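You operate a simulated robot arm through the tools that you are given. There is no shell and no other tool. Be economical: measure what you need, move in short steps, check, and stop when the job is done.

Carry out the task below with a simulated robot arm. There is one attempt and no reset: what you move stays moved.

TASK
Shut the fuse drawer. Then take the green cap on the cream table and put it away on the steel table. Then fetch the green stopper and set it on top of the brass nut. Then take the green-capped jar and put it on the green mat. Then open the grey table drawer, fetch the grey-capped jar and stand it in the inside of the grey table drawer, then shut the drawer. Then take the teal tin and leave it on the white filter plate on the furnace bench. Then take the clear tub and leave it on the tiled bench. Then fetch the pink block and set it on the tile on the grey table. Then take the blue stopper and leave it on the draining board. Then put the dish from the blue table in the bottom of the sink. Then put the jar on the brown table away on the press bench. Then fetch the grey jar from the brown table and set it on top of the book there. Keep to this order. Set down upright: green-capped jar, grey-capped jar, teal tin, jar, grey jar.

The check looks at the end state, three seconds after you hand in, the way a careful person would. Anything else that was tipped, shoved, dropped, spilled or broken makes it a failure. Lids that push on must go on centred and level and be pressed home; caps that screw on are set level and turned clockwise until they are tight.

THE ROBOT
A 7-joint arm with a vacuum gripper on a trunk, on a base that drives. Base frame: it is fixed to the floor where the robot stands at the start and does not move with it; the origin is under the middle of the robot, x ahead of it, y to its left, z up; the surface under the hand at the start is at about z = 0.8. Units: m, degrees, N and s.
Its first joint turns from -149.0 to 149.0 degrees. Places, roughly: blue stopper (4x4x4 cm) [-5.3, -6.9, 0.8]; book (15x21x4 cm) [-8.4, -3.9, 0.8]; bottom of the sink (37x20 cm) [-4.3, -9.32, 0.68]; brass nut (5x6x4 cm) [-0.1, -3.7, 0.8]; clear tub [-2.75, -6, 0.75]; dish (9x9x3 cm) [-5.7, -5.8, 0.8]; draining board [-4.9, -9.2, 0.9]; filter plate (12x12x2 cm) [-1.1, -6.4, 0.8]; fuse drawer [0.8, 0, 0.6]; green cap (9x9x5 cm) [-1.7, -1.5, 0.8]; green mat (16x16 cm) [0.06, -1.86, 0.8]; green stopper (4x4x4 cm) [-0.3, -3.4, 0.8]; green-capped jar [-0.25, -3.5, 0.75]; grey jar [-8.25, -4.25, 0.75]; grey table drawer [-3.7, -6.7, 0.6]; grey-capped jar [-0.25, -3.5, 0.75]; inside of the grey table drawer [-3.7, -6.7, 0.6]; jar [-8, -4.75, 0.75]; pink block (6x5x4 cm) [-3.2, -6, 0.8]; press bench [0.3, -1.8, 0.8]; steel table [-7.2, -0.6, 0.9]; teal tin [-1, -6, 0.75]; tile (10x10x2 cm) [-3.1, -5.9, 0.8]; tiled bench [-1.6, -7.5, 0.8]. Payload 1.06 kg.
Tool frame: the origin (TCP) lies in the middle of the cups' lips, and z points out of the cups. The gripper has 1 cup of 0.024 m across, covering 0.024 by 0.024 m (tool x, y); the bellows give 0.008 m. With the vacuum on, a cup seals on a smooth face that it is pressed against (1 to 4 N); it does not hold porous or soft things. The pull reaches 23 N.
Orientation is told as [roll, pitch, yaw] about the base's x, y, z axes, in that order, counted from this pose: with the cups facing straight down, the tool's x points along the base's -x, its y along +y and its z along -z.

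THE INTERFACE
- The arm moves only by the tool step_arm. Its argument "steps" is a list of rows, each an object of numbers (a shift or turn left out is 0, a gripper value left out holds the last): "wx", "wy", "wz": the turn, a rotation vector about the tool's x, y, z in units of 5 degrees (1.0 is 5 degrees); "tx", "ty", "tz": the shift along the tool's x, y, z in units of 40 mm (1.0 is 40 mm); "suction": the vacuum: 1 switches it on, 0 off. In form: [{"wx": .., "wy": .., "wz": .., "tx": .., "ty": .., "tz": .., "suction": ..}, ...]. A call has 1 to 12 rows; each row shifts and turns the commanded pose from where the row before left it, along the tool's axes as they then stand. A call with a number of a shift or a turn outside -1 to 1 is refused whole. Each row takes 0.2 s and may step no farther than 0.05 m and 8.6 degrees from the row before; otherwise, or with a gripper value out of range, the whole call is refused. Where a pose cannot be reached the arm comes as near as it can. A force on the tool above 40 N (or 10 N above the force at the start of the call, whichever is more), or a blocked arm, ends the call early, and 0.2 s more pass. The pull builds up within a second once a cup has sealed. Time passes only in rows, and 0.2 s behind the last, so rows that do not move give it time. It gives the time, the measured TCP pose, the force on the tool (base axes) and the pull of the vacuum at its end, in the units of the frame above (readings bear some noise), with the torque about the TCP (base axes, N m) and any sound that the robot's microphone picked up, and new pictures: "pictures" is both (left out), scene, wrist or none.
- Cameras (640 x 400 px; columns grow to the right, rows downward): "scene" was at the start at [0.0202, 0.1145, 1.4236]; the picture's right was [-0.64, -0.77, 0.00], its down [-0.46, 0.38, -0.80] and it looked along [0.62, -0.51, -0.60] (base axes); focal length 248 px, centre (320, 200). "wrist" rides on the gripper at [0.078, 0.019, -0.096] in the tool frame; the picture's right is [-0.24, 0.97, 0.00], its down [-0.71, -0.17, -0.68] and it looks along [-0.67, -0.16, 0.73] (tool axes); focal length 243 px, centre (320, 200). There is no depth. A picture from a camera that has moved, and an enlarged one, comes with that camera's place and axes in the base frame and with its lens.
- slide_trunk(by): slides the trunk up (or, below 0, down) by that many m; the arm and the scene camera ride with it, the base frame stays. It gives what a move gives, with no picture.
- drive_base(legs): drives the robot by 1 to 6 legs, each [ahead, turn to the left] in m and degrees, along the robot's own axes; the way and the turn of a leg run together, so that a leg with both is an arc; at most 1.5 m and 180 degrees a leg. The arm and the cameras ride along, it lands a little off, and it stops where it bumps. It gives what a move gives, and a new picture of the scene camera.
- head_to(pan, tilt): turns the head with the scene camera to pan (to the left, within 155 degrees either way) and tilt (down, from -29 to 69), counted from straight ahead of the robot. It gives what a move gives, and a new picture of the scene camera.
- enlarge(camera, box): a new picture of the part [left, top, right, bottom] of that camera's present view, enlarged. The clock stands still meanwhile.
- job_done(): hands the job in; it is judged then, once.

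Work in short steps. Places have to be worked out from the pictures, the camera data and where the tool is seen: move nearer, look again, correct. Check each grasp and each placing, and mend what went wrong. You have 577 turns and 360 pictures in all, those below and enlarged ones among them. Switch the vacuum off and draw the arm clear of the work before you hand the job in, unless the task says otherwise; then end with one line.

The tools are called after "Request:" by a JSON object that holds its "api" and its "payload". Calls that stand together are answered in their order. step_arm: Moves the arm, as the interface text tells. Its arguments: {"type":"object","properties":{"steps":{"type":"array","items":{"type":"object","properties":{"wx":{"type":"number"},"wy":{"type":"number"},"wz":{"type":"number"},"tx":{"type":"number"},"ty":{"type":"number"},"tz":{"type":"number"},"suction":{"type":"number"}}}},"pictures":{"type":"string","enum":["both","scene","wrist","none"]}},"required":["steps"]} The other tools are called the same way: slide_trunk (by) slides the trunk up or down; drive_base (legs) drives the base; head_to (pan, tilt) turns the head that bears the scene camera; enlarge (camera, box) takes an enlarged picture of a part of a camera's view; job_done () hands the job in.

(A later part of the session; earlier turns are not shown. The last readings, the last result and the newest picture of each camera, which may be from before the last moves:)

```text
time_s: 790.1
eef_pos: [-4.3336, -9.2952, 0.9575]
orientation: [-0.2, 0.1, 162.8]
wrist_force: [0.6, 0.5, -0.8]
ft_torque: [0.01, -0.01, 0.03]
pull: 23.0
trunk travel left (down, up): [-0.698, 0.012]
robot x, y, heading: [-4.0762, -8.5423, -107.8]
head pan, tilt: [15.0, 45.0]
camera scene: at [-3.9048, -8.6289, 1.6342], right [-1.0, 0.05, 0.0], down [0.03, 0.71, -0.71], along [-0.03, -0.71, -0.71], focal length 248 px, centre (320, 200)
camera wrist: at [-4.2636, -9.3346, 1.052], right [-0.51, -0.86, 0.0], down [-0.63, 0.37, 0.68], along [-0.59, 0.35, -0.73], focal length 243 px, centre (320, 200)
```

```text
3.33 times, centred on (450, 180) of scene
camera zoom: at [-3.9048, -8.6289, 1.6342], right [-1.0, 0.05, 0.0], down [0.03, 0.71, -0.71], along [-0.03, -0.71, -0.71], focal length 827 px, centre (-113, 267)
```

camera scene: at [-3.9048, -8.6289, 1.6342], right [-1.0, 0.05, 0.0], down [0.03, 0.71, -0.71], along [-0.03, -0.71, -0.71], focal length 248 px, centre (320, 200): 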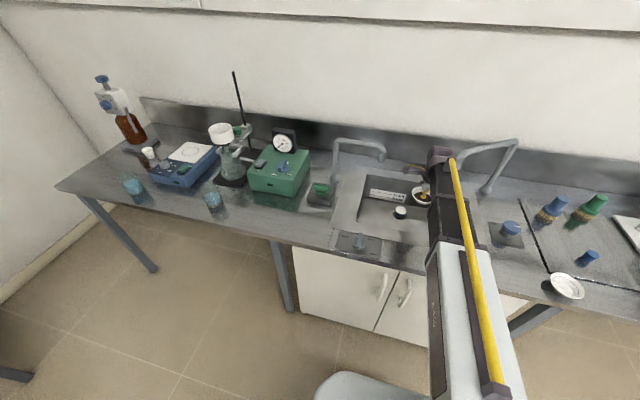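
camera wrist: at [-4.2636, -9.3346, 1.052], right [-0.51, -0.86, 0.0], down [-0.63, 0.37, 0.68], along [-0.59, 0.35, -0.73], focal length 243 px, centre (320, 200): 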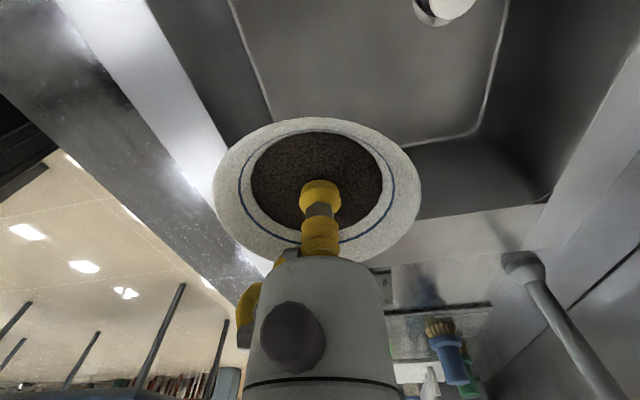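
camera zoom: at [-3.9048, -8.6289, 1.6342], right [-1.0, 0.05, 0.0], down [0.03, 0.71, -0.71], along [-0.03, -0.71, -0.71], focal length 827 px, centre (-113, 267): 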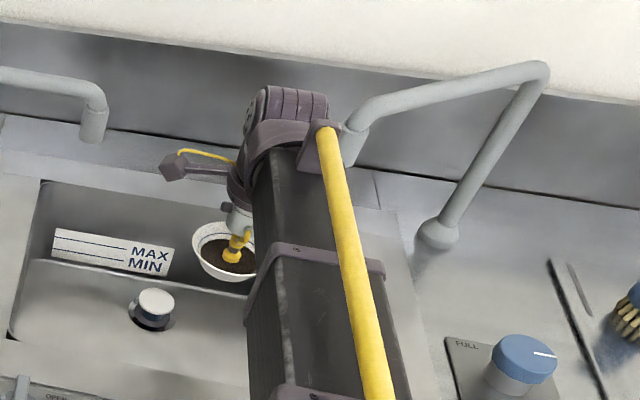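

I shift 3.5 cm so the wrist stays midway between the two spouts, then lower further.

Request:
{"api": "step_arm", "payload": {"steps": [{"tx": 0.85}, {"tz": 0.8}, {"tz": 0.8}, {"tz": 0.8}, {"tz": 0.6}], "pictures": "wrist"}}

Request:
{"api": "enlarge", "payload": {"camera": "scene", "box": [370, 120, 530, 240]}}

```text
time_s: 791.3
eef_pos: [-4.2992, -9.3028, 0.8371]
orientation: [-0.1, 0.1, 162.7]
wrist_force: [-0.1, 0.1, -1.4]
ft_torque: [0.0, -0.03, 0.0]
pull: 23.2
trunk travel left (down, up): [-0.698, 0.012]
robot x, y, heading: [-4.0749, -8.5394, -107.6]
head pan, tilt: [15.0, 45.0]
camera wrist: at [-4.2305, -9.3431, 0.9321], right [-0.51, -0.86, 0.0], down [-0.63, 0.37, 0.68], along [-0.59, 0.35, -0.73], focal length 243 px, centre (320, 200)
```

wrist: 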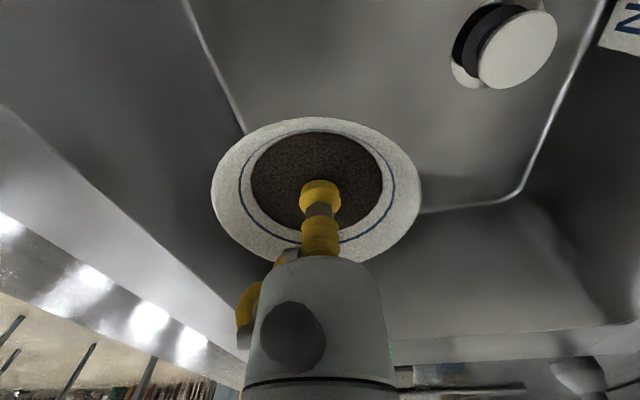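

```text
3.33 times, centred on (450, 180) of scene
camera zoom: at [-3.9047, -8.6289, 1.6342], right [-1.0, 0.05, 0.0], down [0.03, 0.71, -0.71], along [-0.03, -0.71, -0.71], focal length 827 px, centre (-113, 267)
```

zoom: 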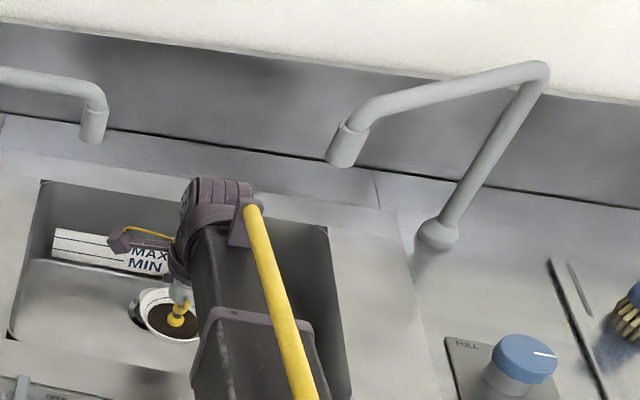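

Request:
{"api": "step_arm", "payload": {"steps": [{"tz": 0.8}, {"tz": 0.6}, {"tz": 0.4}, {"tz": 0.2}, {"tz": 0.2}], "pictures": "wrist"}}

```text
time_s: 792.5
eef_pos: [-4.2986, -9.3021, 0.7483]
orientation: [-0.2, 0.1, 162.8]
wrist_force: [0.7, -0.6, -0.9]
ft_torque: [-0.03, 0.02, 0.01]
pull: 23.2
trunk travel left (down, up): [-0.698, 0.012]
robot x, y, heading: [-4.0712, -8.5361, -107.7]
head pan, tilt: [15.0, 45.0]
camera wrist: at [-4.2297, -9.3426, 0.8436], right [-0.51, -0.86, 0.0], down [-0.63, 0.37, 0.68], along [-0.59, 0.35, -0.73], focal length 243 px, centre (320, 200)
```

wrist: 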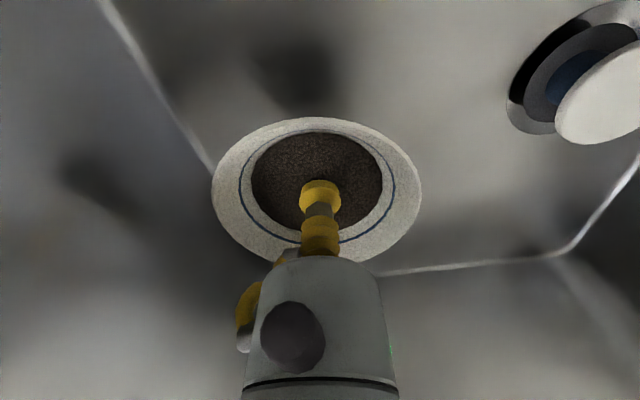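

Request:
{"api": "step_arm", "payload": {"steps": [{"tz": 0.2}, {"tz": 0.15}, {"tz": 0.15}, {"tz": 0.1}], "pictures": "none"}}

```text
time_s: 793.5
eef_pos: [-4.2979, -9.3007, 0.7253]
orientation: [-0.2, 0.0, 162.7]
wrist_force: [0.2, 0.5, -1.2]
ft_torque: [0.03, -0.01, 0.0]
pull: 23.0
trunk travel left (down, up): [-0.698, 0.012]
robot x, y, heading: [-4.0744, -8.537, -107.8]
head pan, tilt: [15.0, 45.0]
```

Request:
{"api": "step_arm", "payload": {"steps": [{"tz": 0.1}, {"tz": 0.1}, {"tz": 0.1}, {"tz": 0.1}], "pictures": "none"}}

```text
time_s: 794.5
eef_pos: [-4.299, -9.3016, 0.7085]
orientation: [-0.1, 0.2, 162.8]
wrist_force: [0.2, 0.5, -0.8]
ft_torque: [0.0, -0.03, -0.02]
pull: 22.9
trunk travel left (down, up): [-0.698, 0.012]
robot x, y, heading: [-4.0738, -8.5393, -107.9]
head pan, tilt: [15.0, 45.0]
```

Request:
{"api": "step_arm", "payload": {"steps": [{"tz": 0.1}, {"tz": 0.1}, {"tz": 0.1}, {"tz": 0.1}], "pictures": "wrist"}}

```text
time_s: 795.5
eef_pos: [-4.2987, -9.302, 0.6951]
orientation: [-0.2, 0.1, 162.7]
wrist_force: [-1.0, -0.8, 7.5]
ft_torque: [-0.01, 0.02, 0.02]
pull: 22.9
trunk travel left (down, up): [-0.698, 0.012]
robot x, y, heading: [-4.0745, -8.5433, -107.8]
head pan, tilt: [15.0, 45.0]
camera wrist: at [-4.2295, -9.3422, 0.7891], right [-0.51, -0.86, 0.0], down [-0.63, 0.37, 0.68], along [-0.59, 0.35, -0.73], focal length 243 px, centre (320, 200)
```

wrist: 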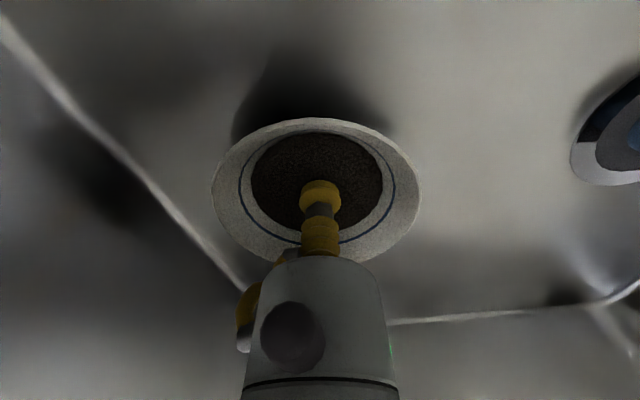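

Touched down (7.5 N). Release and lift straight up.

Request:
{"api": "step_arm", "payload": {"steps": [{"suction": 0}, {}, {}, {}, {"tz": -0.08}, {"tz": -0.1}, {"tz": -0.3}, {"tz": -0.7}, {"tz": -0.8}], "pictures": "wrist"}}

```text
time_s: 797.5
eef_pos: [-4.2986, -9.3046, 0.7718]
orientation: [-0.2, 0.0, 162.8]
wrist_force: [0.0, 0.1, -0.7]
ft_torque: [0.02, 0.02, 0.0]
pull: 0.1
trunk travel left (down, up): [-0.698, 0.012]
robot x, y, heading: [-4.0761, -8.5413, -107.6]
head pan, tilt: [15.0, 45.0]
camera wrist: at [-4.2297, -9.3436, 0.8659], right [-0.51, -0.86, 0.0], down [-0.63, 0.37, 0.69], along [-0.59, 0.35, -0.73], focal length 243 px, centre (320, 200)
```

wrist: 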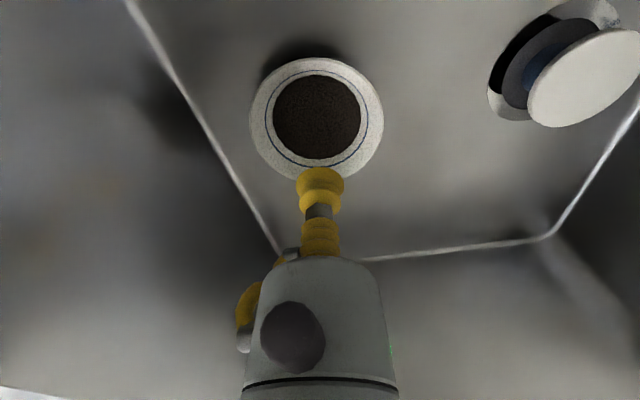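

Dish sits in the sink bottom. Raise out of the basin, rotate the tool back, and drive towards the brown table.

Request:
{"api": "step_arm", "payload": {"steps": [{"tz": -1}, {"tz": -1}, {"tz": -1}, {"tz": -1}, {"tz": -1}, {"tz": -1}, {"tz": -1}, {"tz": -1}, {"tz": -1}, {"tz": -1}, {"tz": -1}, {"tz": -1}], "pictures": "none"}}

Request:
{"api": "step_arm", "payload": {"steps": [{"wz": -1}, {"wz": -1}, {"wz": -1}, {"wz": -1}, {"wz": -1}, {"wz": -1}, {"wz": -1}, {"wz": -1}, {"wz": -1}, {"wz": -1}, {"wz": -1}, {"wz": -1}], "pictures": "scene"}}

Request:
{"api": "step_arm", "payload": {"steps": [{"wz": -1}, {"wz": -1}, {"wz": -1}, {"wz": -1}, {"wz": -1}, {"wz": -1}], "pictures": "none"}}

Request:
{"api": "drive_base", "payload": {"legs": [[-0.15, 0], [0, -91], [1.1, 0], [1.1, 0], [1.05, 0]]}}

```text
time_s: 800.1
eef_pos: [-4.2984, -9.3035, 1.2516]
orientation: [-0.2, 0.1, 162.7]
wrist_force: [0.0, -0.8, -0.8]
ft_torque: [-0.01, 0.01, -0.03]
pull: 0.1
trunk travel left (down, up): [-0.698, 0.012]
robot x, y, heading: [-4.0763, -8.5385, -107.8]
head pan, tilt: [15.0, 45.0]
```

```text
time_s: 802.7
eef_pos: [-4.3009, -9.3044, 1.2519]
orientation: [-0.1, 0.1, -137.2]
wrist_force: [-0.2, -0.7, -0.3]
ft_torque: [0.0, 0.01, 0.0]
pull: 0.0
trunk travel left (down, up): [-0.698, 0.012]
robot x, y, heading: [-4.0702, -8.5402, -107.7]
head pan, tilt: [15.0, 45.0]
camera scene: at [-3.9047, -8.6288, 1.6341], right [-1.0, 0.05, 0.0], down [0.03, 0.71, -0.71], along [-0.03, -0.71, -0.71], focal length 248 px, centre (320, 200)
```

scene: 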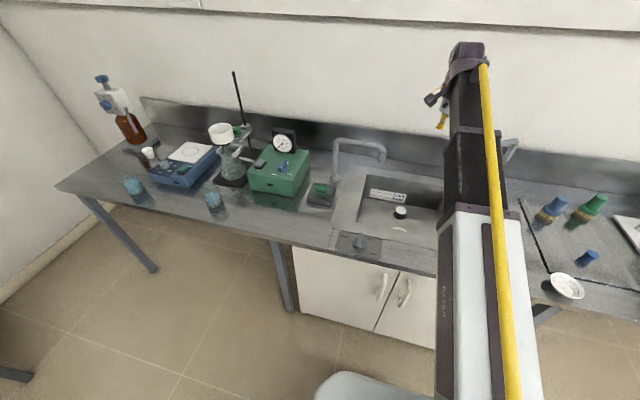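

```text
time_s: 804.1
eef_pos: [-4.3002, -9.3046, 1.2519]
orientation: [0.1, 0.1, -107.3]
wrist_force: [0.6, -0.7, -0.1]
ft_torque: [0.03, 0.01, 0.0]
pull: 0.2
trunk travel left (down, up): [-0.698, 0.012]
robot x, y, heading: [-4.0737, -8.5436, -107.9]
head pan, tilt: [15.0, 45.0]
```

```text
time_s: 824.8
eef_pos: [-7.8297, -7.0494, 1.2524]
orientation: [0.0, 0.1, 160.3]
wrist_force: [0.3, 0.4, -0.1]
ft_torque: [0.04, 0.0, -0.01]
pull: 0.0
trunk travel left (down, up): [-0.698, 0.012]
robot x, y, heading: [-7.077, -7.3079, 159.9]
head pan, tilt: [15.0, 45.0]
camera scene: at [-7.174, -7.4746, 1.6341], right [0.09, 1.0, 0.0], down [0.7, -0.06, -0.71], along [-0.7, 0.06, -0.71], focal length 248 px, centre (320, 200)
```

scene: 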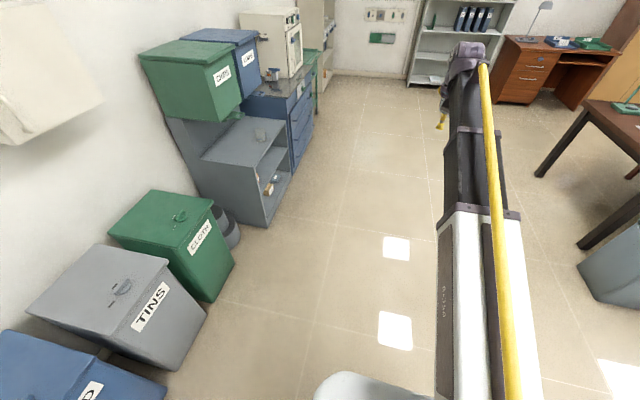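

Request:
{"api": "head_to", "payload": {"pan": -45, "tilt": 25}}

Request:
{"api": "enlarge", "payload": {"camera": "scene", "box": [140, 100, 460, 300]}}

```text
time_s: 826.1
eef_pos: [-7.8311, -7.0504, 1.2523]
orientation: [0.0, 0.1, 160.4]
wrist_force: [-1.1, 0.1, 0.3]
ft_torque: [0.03, 0.03, 0.01]
pull: 0.1
trunk travel left (down, up): [-0.698, 0.012]
robot x, y, heading: [-7.0749, -7.304, 159.8]
head pan, tilt: [-45.0, 25.0]
camera scene: at [-7.1318, -7.3983, 1.6647], right [0.91, 0.42, 0.0], down [0.18, -0.38, -0.91], along [-0.38, 0.82, -0.42], focal length 248 px, centre (320, 200)
```

scene: 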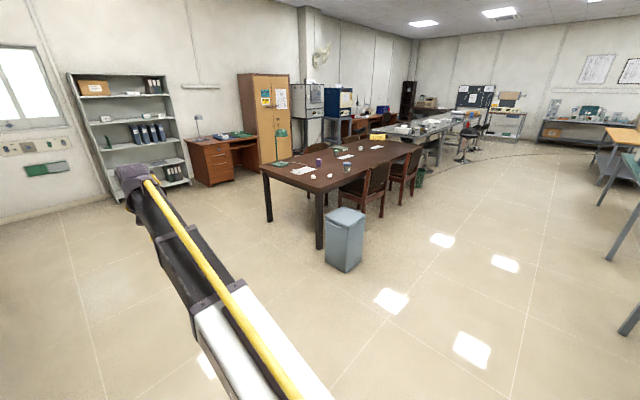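

```text
2.00 times, centred on (300, 200) of scene
camera zoom: at [-7.1318, -7.3983, 1.6647], right [0.91, 0.42, 0.0], down [0.18, -0.38, -0.91], along [-0.38, 0.82, -0.42], focal length 496 px, centre (360, 200)
```

zoom: 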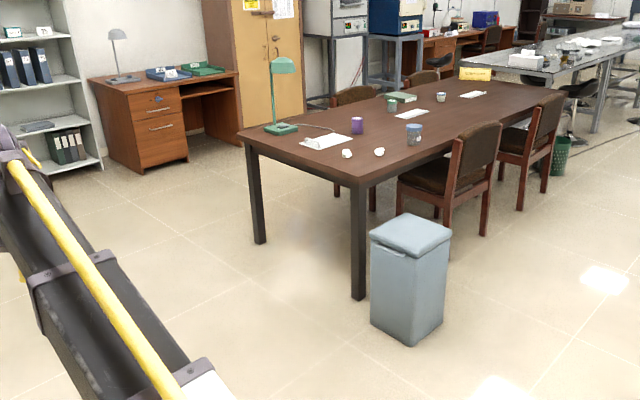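

Request:
{"api": "enlarge", "payload": {"camera": "scene", "box": [280, 130, 400, 200]}}

```text
5.33 times, centred on (340, 165) of scene
camera zoom: at [-7.1318, -7.3983, 1.6647], right [0.91, 0.42, 0.0], down [0.18, -0.38, -0.91], along [-0.38, 0.82, -0.42], focal length 1323 px, centre (213, 387)
```

zoom: 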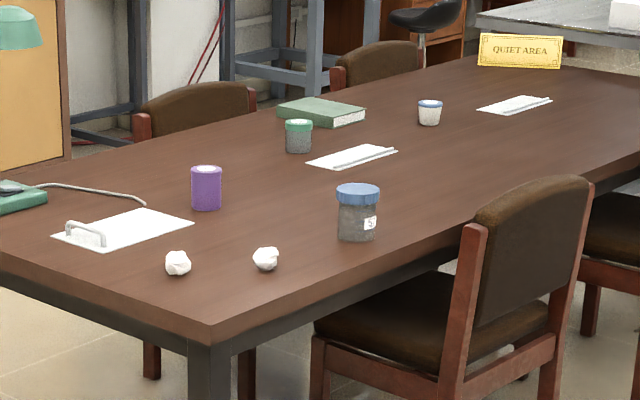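

"The jar" is the blue-capped one at (-8.0,-4.78); grey jar has the green lid near the green book. I drive to the east side between the bin and the chair.

Request:
{"api": "drive_base", "payload": {"legs": [[0, -88], [1.0, 0], [0.93, 0], [0, 91], [0.55, 0]]}}

Request:
{"api": "head_to", "payload": {"pan": 0, "tilt": 45}}

```text
time_s: 846.3
eef_pos: [-7.69, -4.9963, 1.2519]
orientation: [0.1, 0.2, 159.6]
wrist_force: [0.1, 0.0, 0.2]
ft_torque: [-0.02, 0.01, 0.0]
pull: 0.1
trunk travel left (down, up): [-0.698, 0.012]
robot x, y, heading: [-6.94, -5.2649, 159.2]
head pan, tilt: [-45.0, 25.0]
camera scene: at [-6.9963, -5.3558, 1.6647], right [0.91, 0.41, 0.0], down [0.17, -0.39, -0.91], along [-0.37, 0.83, -0.42], focal length 248 px, centre (320, 200)
```

scene: 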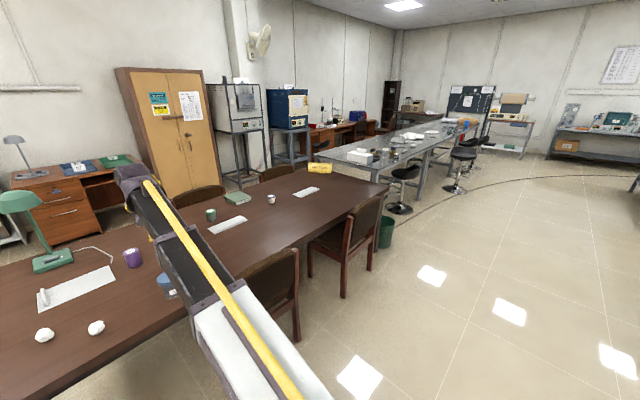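

```text
time_s: 847.4
eef_pos: [-7.6884, -4.9966, 1.253]
orientation: [0.1, 0.1, 159.5]
wrist_force: [-0.4, -0.2, 0.0]
ft_torque: [-0.02, 0.0, -0.02]
pull: 0.1
trunk travel left (down, up): [-0.698, 0.012]
robot x, y, heading: [-6.9333, -5.2678, 159.1]
head pan, tilt: [0.0, 45.0]
camera scene: at [-7.0345, -5.4109, 1.6342], right [0.36, 0.93, 0.0], down [0.66, -0.25, -0.71], along [-0.66, 0.25, -0.71], focal length 248 px, centre (320, 200)
```

scene: 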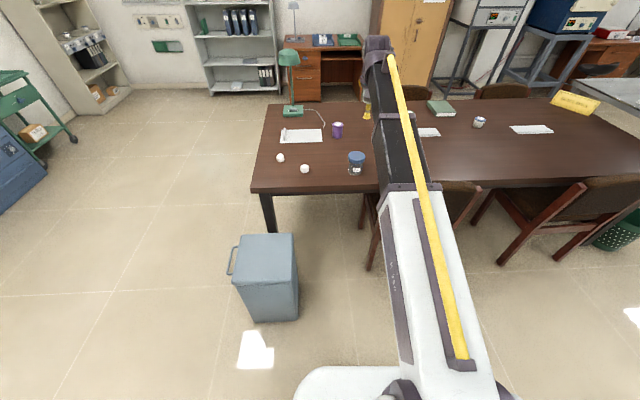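

Request:
{"api": "drive_base", "payload": {"legs": [[0.24, 0]]}}

Request:
{"api": "enlarge", "payload": {"camera": "wrist", "box": [0, 0, 640, 400]}}

```text
time_s: 849.2
eef_pos: [-7.9151, -4.9112, 1.2515]
orientation: [0.2, 0.2, 159.6]
wrist_force: [-0.1, -0.1, -0.3]
ft_torque: [-0.01, 0.0, 0.0]
pull: 0.1
trunk travel left (down, up): [-0.698, 0.012]
robot x, y, heading: [-7.1661, -5.1795, 159.3]
head pan, tilt: [0.0, 45.0]
camera scene: at [-7.2598, -5.3249, 1.6341], right [0.36, 0.93, 0.0], down [0.66, -0.25, -0.71], along [-0.66, 0.25, -0.71], focal length 248 px, centre (320, 200)
```

scene: 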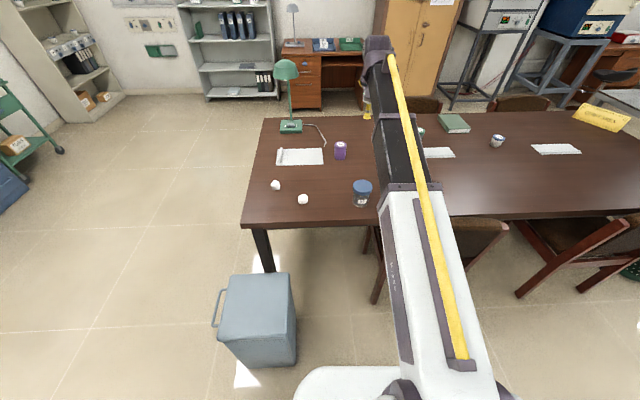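

```text
1.00 times, centred on (320, 200) of wrist (not enlarged: the box is as wide or as high as the picture)
camera zoom: at [-7.8477, -4.9549, 1.3468], right [-0.56, -0.83, 0.0], down [-0.61, 0.41, 0.68], along [-0.56, 0.38, -0.73], focal length 243 px, centre (320, 200)
```

zoom: 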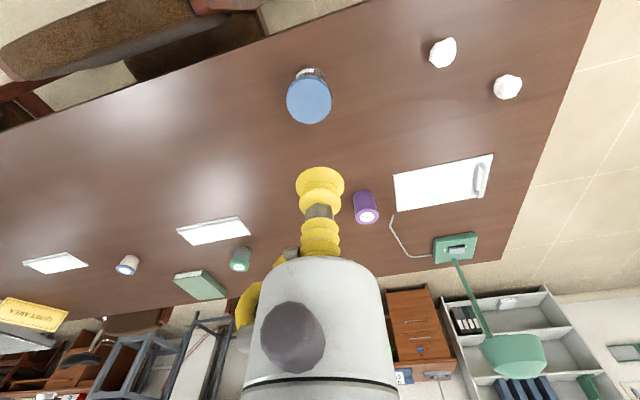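

Jar cap at (-7.989,-4.838,0.86). Move over it and descend.

Request:
{"api": "step_arm", "payload": {"steps": [{"tx": -0.79, "ty": -0.36}, {"tx": -0.79, "ty": -0.36}, {"tx": -0.79, "ty": -0.36}, {"tz": 1}, {"tz": 1}, {"tz": 1}, {"tz": 1}, {"tz": 1}, {"tz": 1}, {"tz": 1}], "pictures": "wrist"}}

```text
time_s: 851.4
eef_pos: [-7.9891, -4.8378, 0.9682]
orientation: [0.1, 0.2, 159.5]
wrist_force: [-1.0, 0.7, -0.3]
ft_torque: [0.02, -0.01, 0.04]
pull: 0.1
trunk travel left (down, up): [-0.698, 0.012]
robot x, y, heading: [-7.1603, -5.1783, 158.8]
head pan, tilt: [0.0, 45.0]
camera wrist: at [-7.9227, -4.8811, 1.0624], right [-0.56, -0.83, 0.0], down [-0.61, 0.41, 0.68], along [-0.57, 0.38, -0.73], focal length 243 px, centre (320, 200)
```

wrist: 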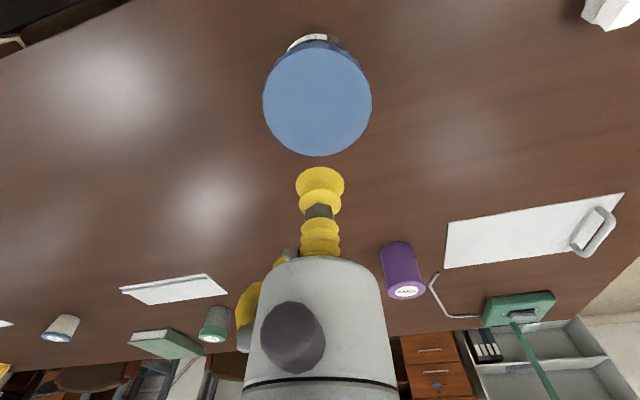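

Request:
{"api": "step_arm", "payload": {"steps": [{"tz": 1}, {"tz": 0.9}, {"tz": 0.4, "suction": 1}, {"tz": 0.15}, {"tz": 0.1}, {"tz": 0.1}], "pictures": "none"}}

```text
time_s: 852.8
eef_pos: [-7.9867, -4.8392, 0.8679]
orientation: [0.2, 0.1, 159.5]
wrist_force: [0.3, -2.2, 11.9]
ft_torque: [0.03, -0.01, 0.0]
pull: 22.9
trunk travel left (down, up): [-0.698, 0.012]
robot x, y, heading: [-7.1605, -5.1812, 159.1]
head pan, tilt: [0.0, 45.0]
```

Sealed. Lift to travel height and retract.

Request:
{"api": "step_arm", "payload": {"steps": [{"tz": -0.15}, {"tz": -0.3}, {"tz": -0.7}, {"tz": -1}, {"tz": -1}, {"tz": -1}, {"tz": -1}, {"tz": -1}, {"tz": -1}, {"tz": -1}, {"tz": -1}, {"tz": -1}], "pictures": "wrist"}}

Request:
{"api": "step_arm", "payload": {"steps": [{"tx": 0.8}, {"tx": 0.8}, {"tx": 0.8}, {"tx": 0.8}], "pictures": "none"}}

```text
time_s: 855.4
eef_pos: [-7.9876, -4.8373, 1.2725]
orientation: [0.1, 0.2, 159.5]
wrist_force: [0.3, -0.1, -3.8]
ft_torque: [-0.04, -0.02, 0.0]
pull: 23.1
trunk travel left (down, up): [-0.698, 0.012]
robot x, y, heading: [-7.162, -5.1789, 158.9]
head pan, tilt: [0.0, 45.0]
camera wrist: at [-7.92, -4.8809, 1.3667], right [-0.56, -0.83, 0.0], down [-0.61, 0.41, 0.68], along [-0.56, 0.38, -0.73], focal length 243 px, centre (320, 200)
```

wrist: 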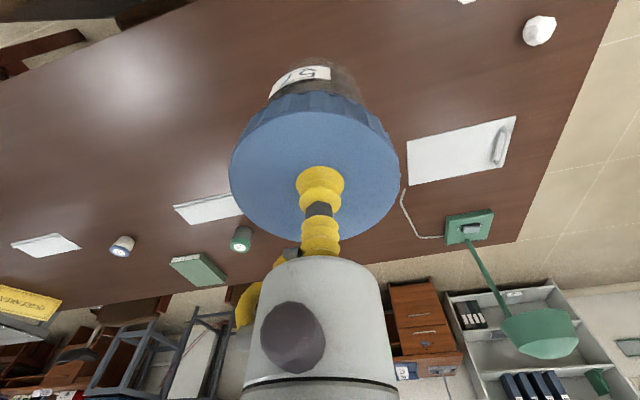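

```text
time_s: 856.4
eef_pos: [-7.8683, -4.8805, 1.2708]
orientation: [0.1, 0.1, 159.6]
wrist_force: [0.4, 0.3, -3.1]
ft_torque: [-0.02, -0.01, 0.01]
pull: 23.1
trunk travel left (down, up): [-0.698, 0.012]
robot x, y, heading: [-7.1611, -5.1801, 159.2]
head pan, tilt: [0.0, 45.0]
```

Held (~0.35 kg). Now the long trip: reverse, north to the corridor, east through the gap.

Request:
{"api": "drive_base", "payload": {"legs": [[-0.75, 0], [0, -87], [1.1, 0], [0, -87]]}}

Request:
{"api": "head_to", "payload": {"pan": 0, "tilt": 25}}

```text
time_s: 873.1
eef_pos: [-5.3901, -4.6515, 1.2708]
orientation: [0.1, 0.3, -15.9]
wrist_force: [-0.3, -0.1, -3.8]
ft_torque: [0.05, 0.07, -0.02]
pull: 23.2
trunk travel left (down, up): [-0.698, 0.012]
robot x, y, heading: [-6.1165, -4.4099, -16.0]
head pan, tilt: [0.0, 45.0]
camera scene: at [-6.0348, -4.254, 1.6341], right [-0.28, -0.96, 0.0], down [-0.68, 0.2, -0.71], along [0.68, -0.2, -0.71], focal length 248 px, centre (320, 200)
```

scene: 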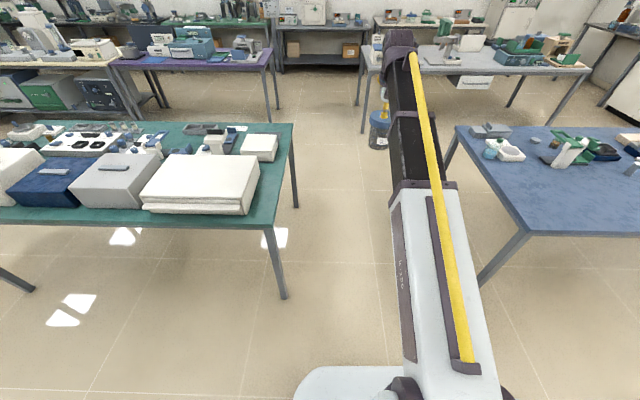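

```text
time_s: 873.9
eef_pos: [-5.3898, -4.6502, 1.2713]
orientation: [0.1, 0.2, -16.0]
wrist_force: [0.6, 1.1, -3.4]
ft_torque: [0.01, 0.03, -0.01]
pull: 23.0
trunk travel left (down, up): [-0.698, 0.012]
robot x, y, heading: [-6.1161, -4.4041, -16.4]
head pan, tilt: [0.0, 25.0]
camera scene: at [-6.0244, -4.2569, 1.6646], right [-0.28, -0.96, 0.0], down [-0.41, 0.12, -0.91], along [0.87, -0.26, -0.42], focal length 248 px, centre (320, 200)
```

scene: 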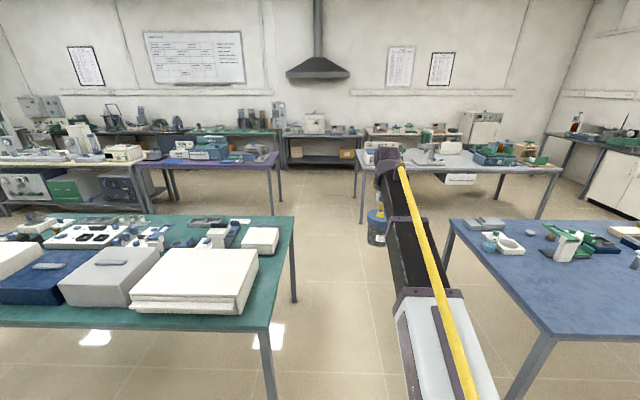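

Request:
{"api": "drive_base", "payload": {"legs": [[0, -2.6], [1.0, 0], [1.0, 0], [0, 21]]}}

```text
time_s: 885.4
eef_pos: [-3.4411, -4.9869, 1.2701]
orientation: [0.0, 0.2, 5.0]
wrist_force: [0.0, 0.0, -3.7]
ft_torque: [0.04, 0.04, -0.01]
pull: 23.2
trunk travel left (down, up): [-0.698, 0.012]
robot x, y, heading: [-4.2032, -5.0189, 4.8]
head pan, tilt: [0.0, 25.0]
camera scene: at [-4.1759, -4.8463, 1.6647], right [0.08, -1.0, 0.0], down [-0.42, -0.03, -0.91], along [0.9, 0.07, -0.42], focal length 248 px, centre (320, 200)
```

scene: 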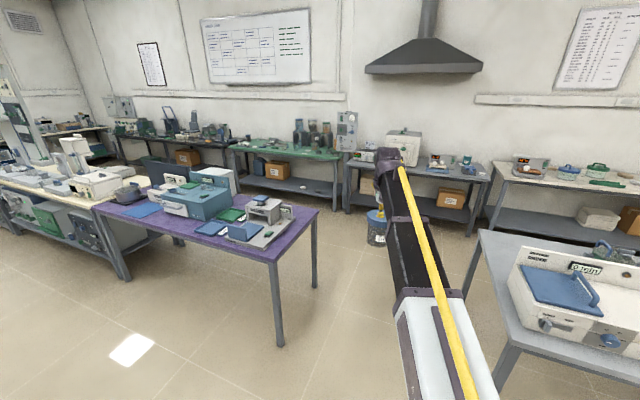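

Request:
{"api": "drive_base", "payload": {"legs": [[0.75, 0], [0, -22.8], [1.45, 0], [0, 90]]}}

```text
time_s: 901.3
eef_pos: [-1.8224, -4.6579, 1.27]
orientation: [-0.1, 0.1, 73.6]
wrist_force: [-0.1, 0.3, -3.8]
ft_torque: [0.01, 0.04, -0.03]
pull: 23.2
trunk travel left (down, up): [-0.698, 0.012]
robot x, y, heading: [-2.0725, -5.3811, 73.3]
head pan, tilt: [0.0, 25.0]
camera scene: at [-2.2226, -5.287, 1.6647], right [0.96, -0.29, 0.0], down [-0.12, -0.4, -0.91], along [0.26, 0.87, -0.42], focal length 248 px, centre (320, 200)
```

scene: 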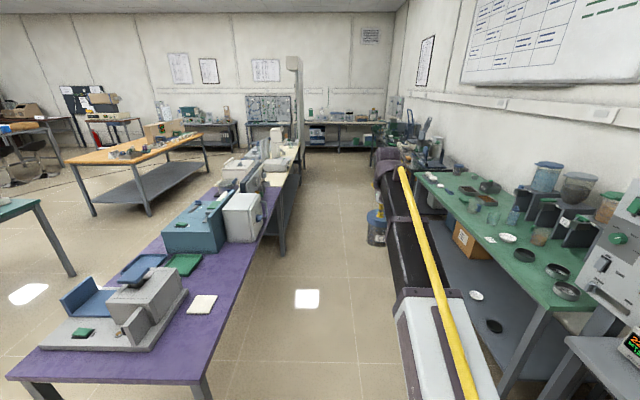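

Request:
{"api": "drive_base", "payload": {"legs": [[1.15, 0], [1.15, 0], [1.05, 0], [0, -91]]}}

Request:
{"api": "head_to", "payload": {"pan": 10, "tilt": 45}}

```text
time_s: 921.6
eef_pos: [-0.3662, -2.4704, 1.2699]
orientation: [0.1, 0.2, -20.0]
wrist_force: [-0.1, 0.0, -3.8]
ft_torque: [0.04, 0.01, 0.02]
pull: 22.5
trunk travel left (down, up): [-0.698, 0.012]
robot x, y, heading: [-1.0762, -2.1774, -20.2]
head pan, tilt: [0.0, 25.0]
camera scene: at [-0.9719, -2.0349, 1.6647], right [-0.35, -0.94, 0.0], down [-0.4, 0.15, -0.91], along [0.85, -0.31, -0.42], focal length 248 px, centre (320, 200)
```

scene: 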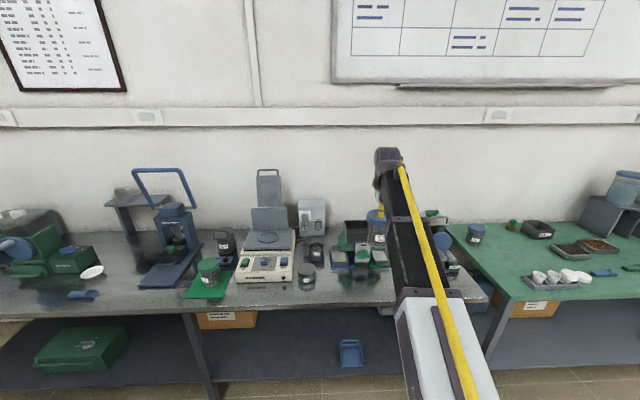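

```text
time_s: 922.4
eef_pos: [-0.3656, -2.4696, 1.2711]
orientation: [0.0, 0.1, -20.0]
wrist_force: [1.2, -0.7, -2.9]
ft_torque: [0.05, 0.05, 0.0]
pull: 22.4
trunk travel left (down, up): [-0.698, 0.012]
robot x, y, heading: [-1.0717, -2.1781, -20.3]
head pan, tilt: [10.0, 45.0]
camera scene: at [-0.9782, -2.0173, 1.6342], right [-0.18, -0.98, 0.0], down [-0.7, 0.13, -0.71], along [0.7, -0.13, -0.71], focal length 248 px, centre (320, 200)
```

scene: 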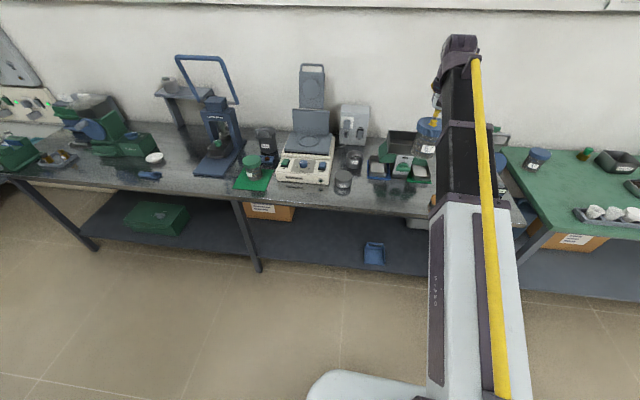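

Request:
{"api": "enlarge", "payload": {"camera": "scene", "box": [110, 120, 270, 220]}}

Request:
{"api": "enlarge", "payload": {"camera": "scene", "box": [300, 120, 460, 220]}}

```text
4.00 times, centred on (190, 170) of scene
camera zoom: at [-0.9782, -2.0173, 1.6342], right [-0.18, -0.98, 0.0], down [-0.7, 0.13, -0.71], along [0.7, -0.13, -0.71], focal length 992 px, centre (840, 320)
```

zoom: 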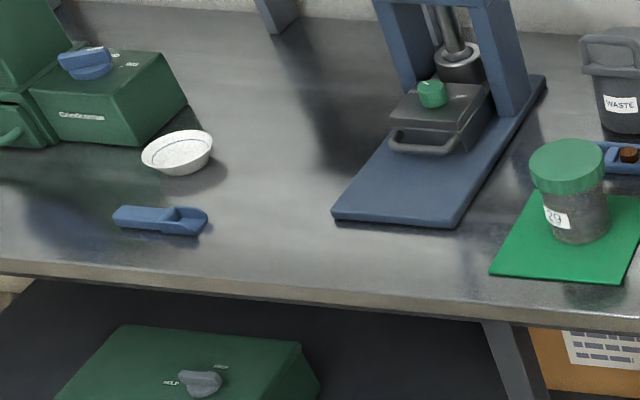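

```text
4.00 times, centred on (380, 170) of scene
camera zoom: at [-0.9782, -2.0173, 1.6342], right [-0.18, -0.98, 0.0], down [-0.7, 0.13, -0.71], along [0.7, -0.13, -0.71], focal length 992 px, centre (80, 320)
```

zoom: 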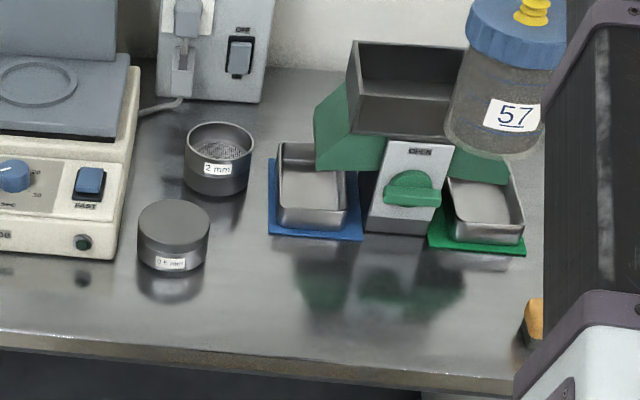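

Good free spot in front of the hopper: about (-0.178,-2.519). Drive 0.2 m closer and lower.

Request:
{"api": "drive_base", "payload": {"legs": [[0.2, 0]]}}

Request:
{"api": "enlarge", "payload": {"camera": "wrist", "box": [0, 0, 640, 400]}}

```text
time_s: 924.0
eef_pos: [-0.179, -2.5382, 1.2698]
orientation: [0.1, 0.3, -19.9]
wrist_force: [-0.1, -0.3, -3.2]
ft_torque: [0.07, 0.01, -0.01]
pull: 22.9
trunk travel left (down, up): [-0.698, 0.012]
robot x, y, heading: [-0.8871, -2.2417, -20.2]
head pan, tilt: [10.0, 45.0]
camera scene: at [-0.7919, -2.0862, 1.6341], right [-0.18, -0.98, 0.0], down [-0.7, 0.13, -0.71], along [0.7, -0.13, -0.71], focal length 248 px, centre (320, 200)
```

scene: 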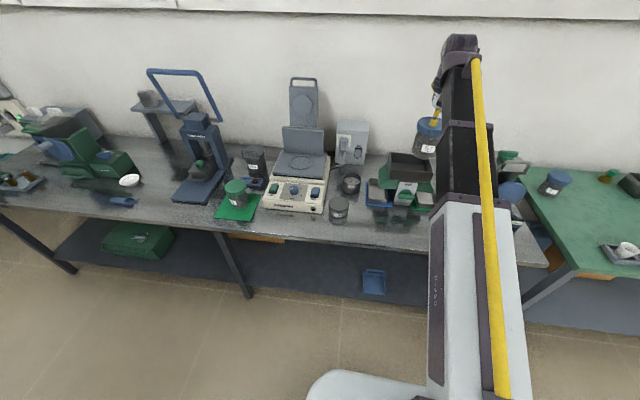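

```text
1.00 times, centred on (320, 200) of wrist (not enlarged: the box is as wide or as high as the picture)
camera zoom: at [-0.2457, -2.493, 1.3652], right [0.55, 0.83, 0.0], down [0.61, -0.4, 0.68], along [0.57, -0.38, -0.73], focal length 243 px, centre (320, 200)
```

zoom: 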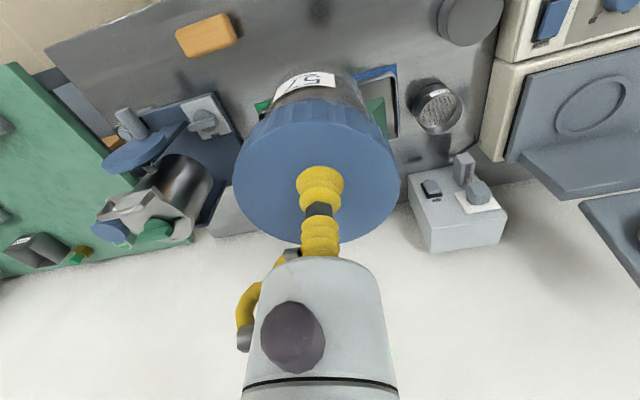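

Request:
{"api": "enlarge", "payload": {"camera": "scene", "box": [320, 140, 480, 260]}}

```text
3.33 times, centred on (400, 200) of scene
camera zoom: at [-0.7919, -2.0862, 1.6341], right [-0.18, -0.98, 0.0], down [-0.7, 0.13, -0.71], along [0.7, -0.13, -0.71], focal length 827 px, centre (53, 200)
```

zoom: 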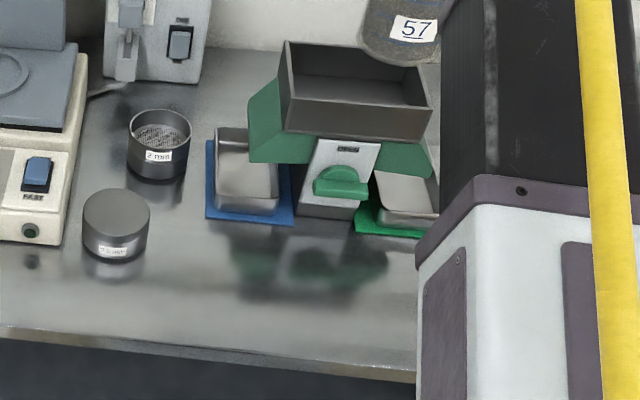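

Request:
{"api": "step_arm", "payload": {"steps": [{"tx": 0.1, "ty": 0.58}, {"tz": 1}, {"tz": 1}, {"tz": 1}, {"tz": 1}, {"tz": 1}, {"tz": 1}, {"tz": 1}], "pictures": "both"}}

```text
time_s: 925.8
eef_pos: [-0.1749, -2.5155, 0.9896]
orientation: [0.0, 0.2, -19.9]
wrist_force: [-0.5, 0.3, -3.7]
ft_torque: [-0.01, 0.06, 0.01]
pull: 22.8
trunk travel left (down, up): [-0.698, 0.012]
robot x, y, heading: [-0.8898, -2.248, -20.4]
head pan, tilt: [10.0, 45.0]
camera scene: at [-0.7924, -2.086, 1.6342], right [-0.18, -0.98, 0.0], down [-0.7, 0.13, -0.71], along [0.7, -0.13, -0.71], focal length 248 px, centre (320, 200)
camera wrist: at [-0.2418, -2.4698, 1.0849], right [0.55, 0.83, 0.0], down [0.61, -0.4, 0.68], along [0.57, -0.38, -0.73], focal length 243 px, centre (320, 200)
```

scene: 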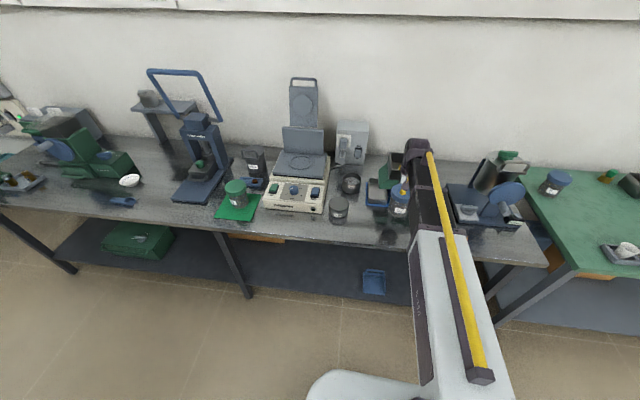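
wrist: 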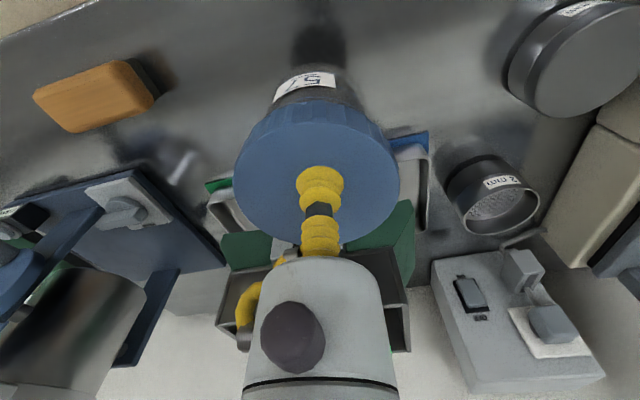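

Request:
{"api": "step_arm", "payload": {"steps": [{"tz": 0.8}, {"tz": 0.5}, {"tz": 0.3}, {"tz": 0.15}, {"tz": 0.15}, {"tz": 0.1}, {"tz": 0.1}], "pictures": "none"}}

```text
time_s: 927.4
eef_pos: [-0.1774, -2.5145, 0.9077]
orientation: [0.1, 0.2, -19.9]
wrist_force: [-2.1, 2.7, 6.8]
ft_torque: [-0.09, -0.02, -0.01]
pull: 22.7
trunk travel left (down, up): [-0.698, 0.012]
robot x, y, heading: [-0.8858, -2.2478, -20.2]
head pan, tilt: [10.0, 45.0]
```

Touched down (7 N). Release and lift.

Request:
{"api": "step_arm", "payload": {"steps": [{"suction": 0}, {}, {}, {}, {"tz": -0.08}, {"tz": -0.2}, {"tz": -0.6}, {"tz": -1}, {"tz": -1}], "pictures": "wrist"}}

Request:
{"api": "enlarge", "payload": {"camera": "scene", "box": [320, 140, 480, 260]}}

```text
time_s: 929.4
eef_pos: [-0.1777, -2.5155, 1.0247]
orientation: [0.0, 0.3, -20.0]
wrist_force: [-0.3, -0.5, 0.4]
ft_torque: [-0.02, 0.01, 0.03]
pull: 0.0
trunk travel left (down, up): [-0.698, 0.012]
robot x, y, heading: [-0.8896, -2.2466, -20.4]
head pan, tilt: [10.0, 45.0]
camera wrist: at [-0.2439, -2.4698, 1.1194], right [0.55, 0.83, 0.0], down [0.61, -0.4, 0.68], along [0.57, -0.38, -0.73], focal length 243 px, centre (320, 200)
```

wrist: 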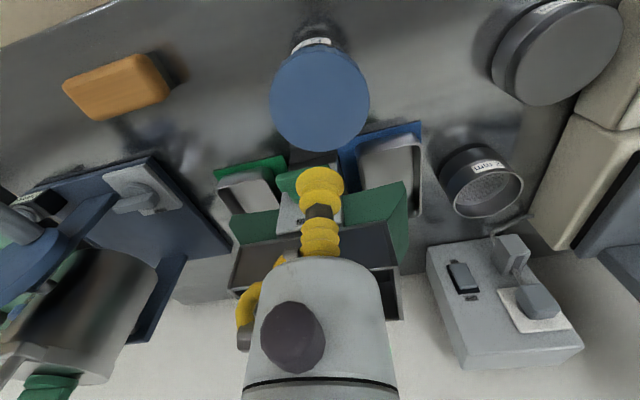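

```text
3.33 times, centred on (400, 200) of scene
camera zoom: at [-0.7929, -2.0858, 1.6341], right [-0.18, -0.98, 0.0], down [-0.7, 0.13, -0.71], along [0.7, -0.13, -0.71], focal length 827 px, centre (53, 200)
```

zoom: 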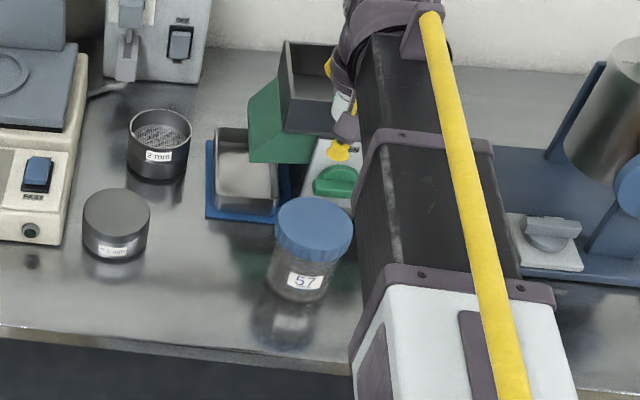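

Jar 57 stands on the press bench. Last item: the grey jar must be reached from the brown table's west side. Raise and drive back.

Request:
{"api": "step_arm", "payload": {"steps": [{"tz": -1}, {"tz": -1}, {"tz": -1}, {"tz": -1}, {"tz": -1}, {"tz": -1}], "pictures": "none"}}

Request:
{"api": "drive_base", "payload": {"legs": [[-0.16, 0], [0, -88], [1.2, 0], [1.2, 0], [1.0, 0], [0, -90]]}}

```text
time_s: 930.8
eef_pos: [-0.1764, -2.5154, 1.2612]
orientation: [0.0, 0.2, -19.8]
wrist_force: [0.3, 0.4, 0.4]
ft_torque: [0.0, -0.02, 0.01]
pull: 0.0
trunk travel left (down, up): [-0.698, 0.012]
robot x, y, heading: [-0.8878, -2.2468, -20.4]
head pan, tilt: [10.0, 45.0]
```

```text
time_s: 956.1
eef_pos: [-2.882, -5.1615, 1.2603]
orientation: [0.1, 0.3, 161.5]
wrist_force: [0.0, -0.2, -0.9]
ft_torque: [0.0, 0.01, 0.0]
pull: 0.0
trunk travel left (down, up): [-0.698, 0.012]
robot x, y, heading: [-2.1617, -5.4107, 161.2]
head pan, tilt: [10.0, 45.0]
camera scene: at [-2.2586, -5.5742, 1.6341], right [0.15, 0.99, 0.0], down [0.7, -0.11, -0.71], along [-0.7, 0.11, -0.71], focal length 248 px, centre (320, 200)
```

scene: 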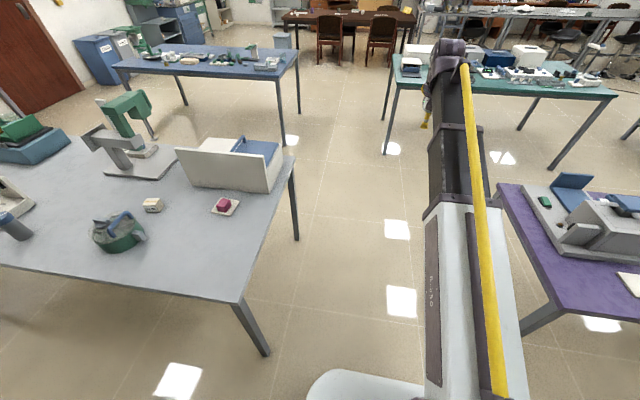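

Request:
{"api": "drive_base", "payload": {"legs": [[1.35, 0], [0, 22], [0.9, 0], [0, -21], [1.0, 0], [0.85, 0]]}}

```text
time_s: 978.4
eef_pos: [-6.8384, -4.1946, 1.2609]
orientation: [0.0, 0.2, 162.4]
wrist_force: [-0.1, -0.2, 0.7]
ft_torque: [-0.02, 0.03, 0.01]
pull: 0.0
trunk travel left (down, up): [-0.698, 0.012]
robot x, y, heading: [-6.1174, -4.4337, 161.9]
head pan, tilt: [10.0, 45.0]
camera scene: at [-6.2084, -4.5976, 1.6341], right [0.14, 0.99, 0.0], down [0.7, -0.1, -0.71], along [-0.7, 0.1, -0.71], focal length 248 px, centre (320, 200)
```

scene: 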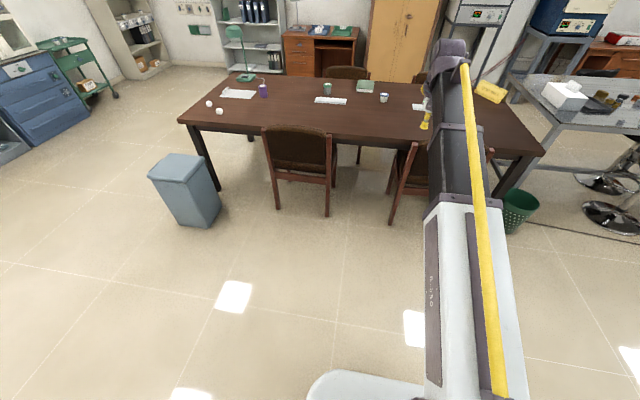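

Request:
{"api": "drive_base", "payload": {"legs": [[0, 90], [1.15, 0], [1.1, 0], [0, -90], [1.2, 0]]}}

Request:
{"api": "head_to", "payload": {"pan": -25, "tilt": 28}}

```text
time_s: 1002.7
eef_pos: [-8.6289, -5.9683, 1.2604]
orientation: [0.0, 0.2, 162.4]
wrist_force: [-0.8, 0.4, -0.5]
ft_torque: [0.01, -0.02, -0.03]
pull: 0.0
trunk travel left (down, up): [-0.698, 0.012]
robot x, y, heading: [-7.9058, -6.2069, 162.1]
head pan, tilt: [10.0, 45.0]
camera scene: at [-7.9989, -6.3704, 1.6341], right [0.14, 0.99, 0.0], down [0.7, -0.1, -0.71], along [-0.7, 0.1, -0.71], focal length 248 px, centre (320, 200)
```

scene: 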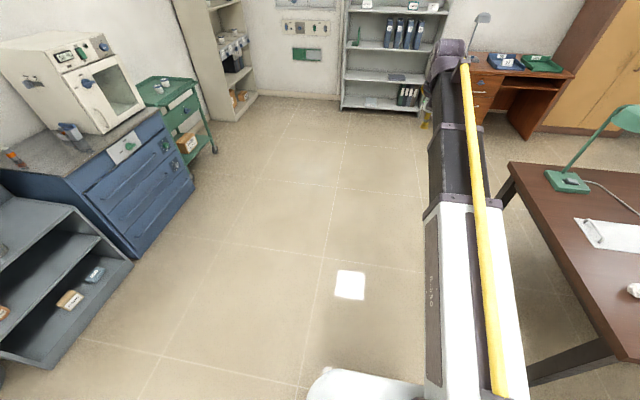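

```text
time_s: 1003.7
eef_pos: [-8.6291, -5.9687, 1.2612]
orientation: [0.0, 0.2, 162.5]
wrist_force: [-0.2, 0.4, -0.3]
ft_torque: [0.0, 0.03, -0.01]
pull: 0.0
trunk travel left (down, up): [-0.698, 0.012]
robot x, y, heading: [-7.9077, -6.2078, 162.0]
head pan, tilt: [-25.0, 28.0]
camera scene: at [-7.9851, -6.3196, 1.6599], right [0.68, 0.73, 0.0], down [0.34, -0.32, -0.88], along [-0.65, 0.6, -0.47], focal length 248 px, centre (320, 200)
```

scene: 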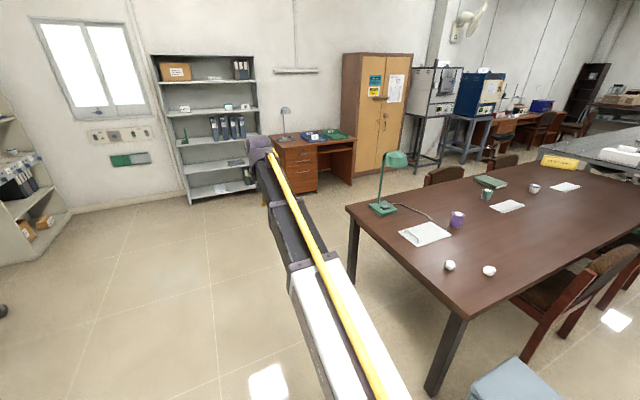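

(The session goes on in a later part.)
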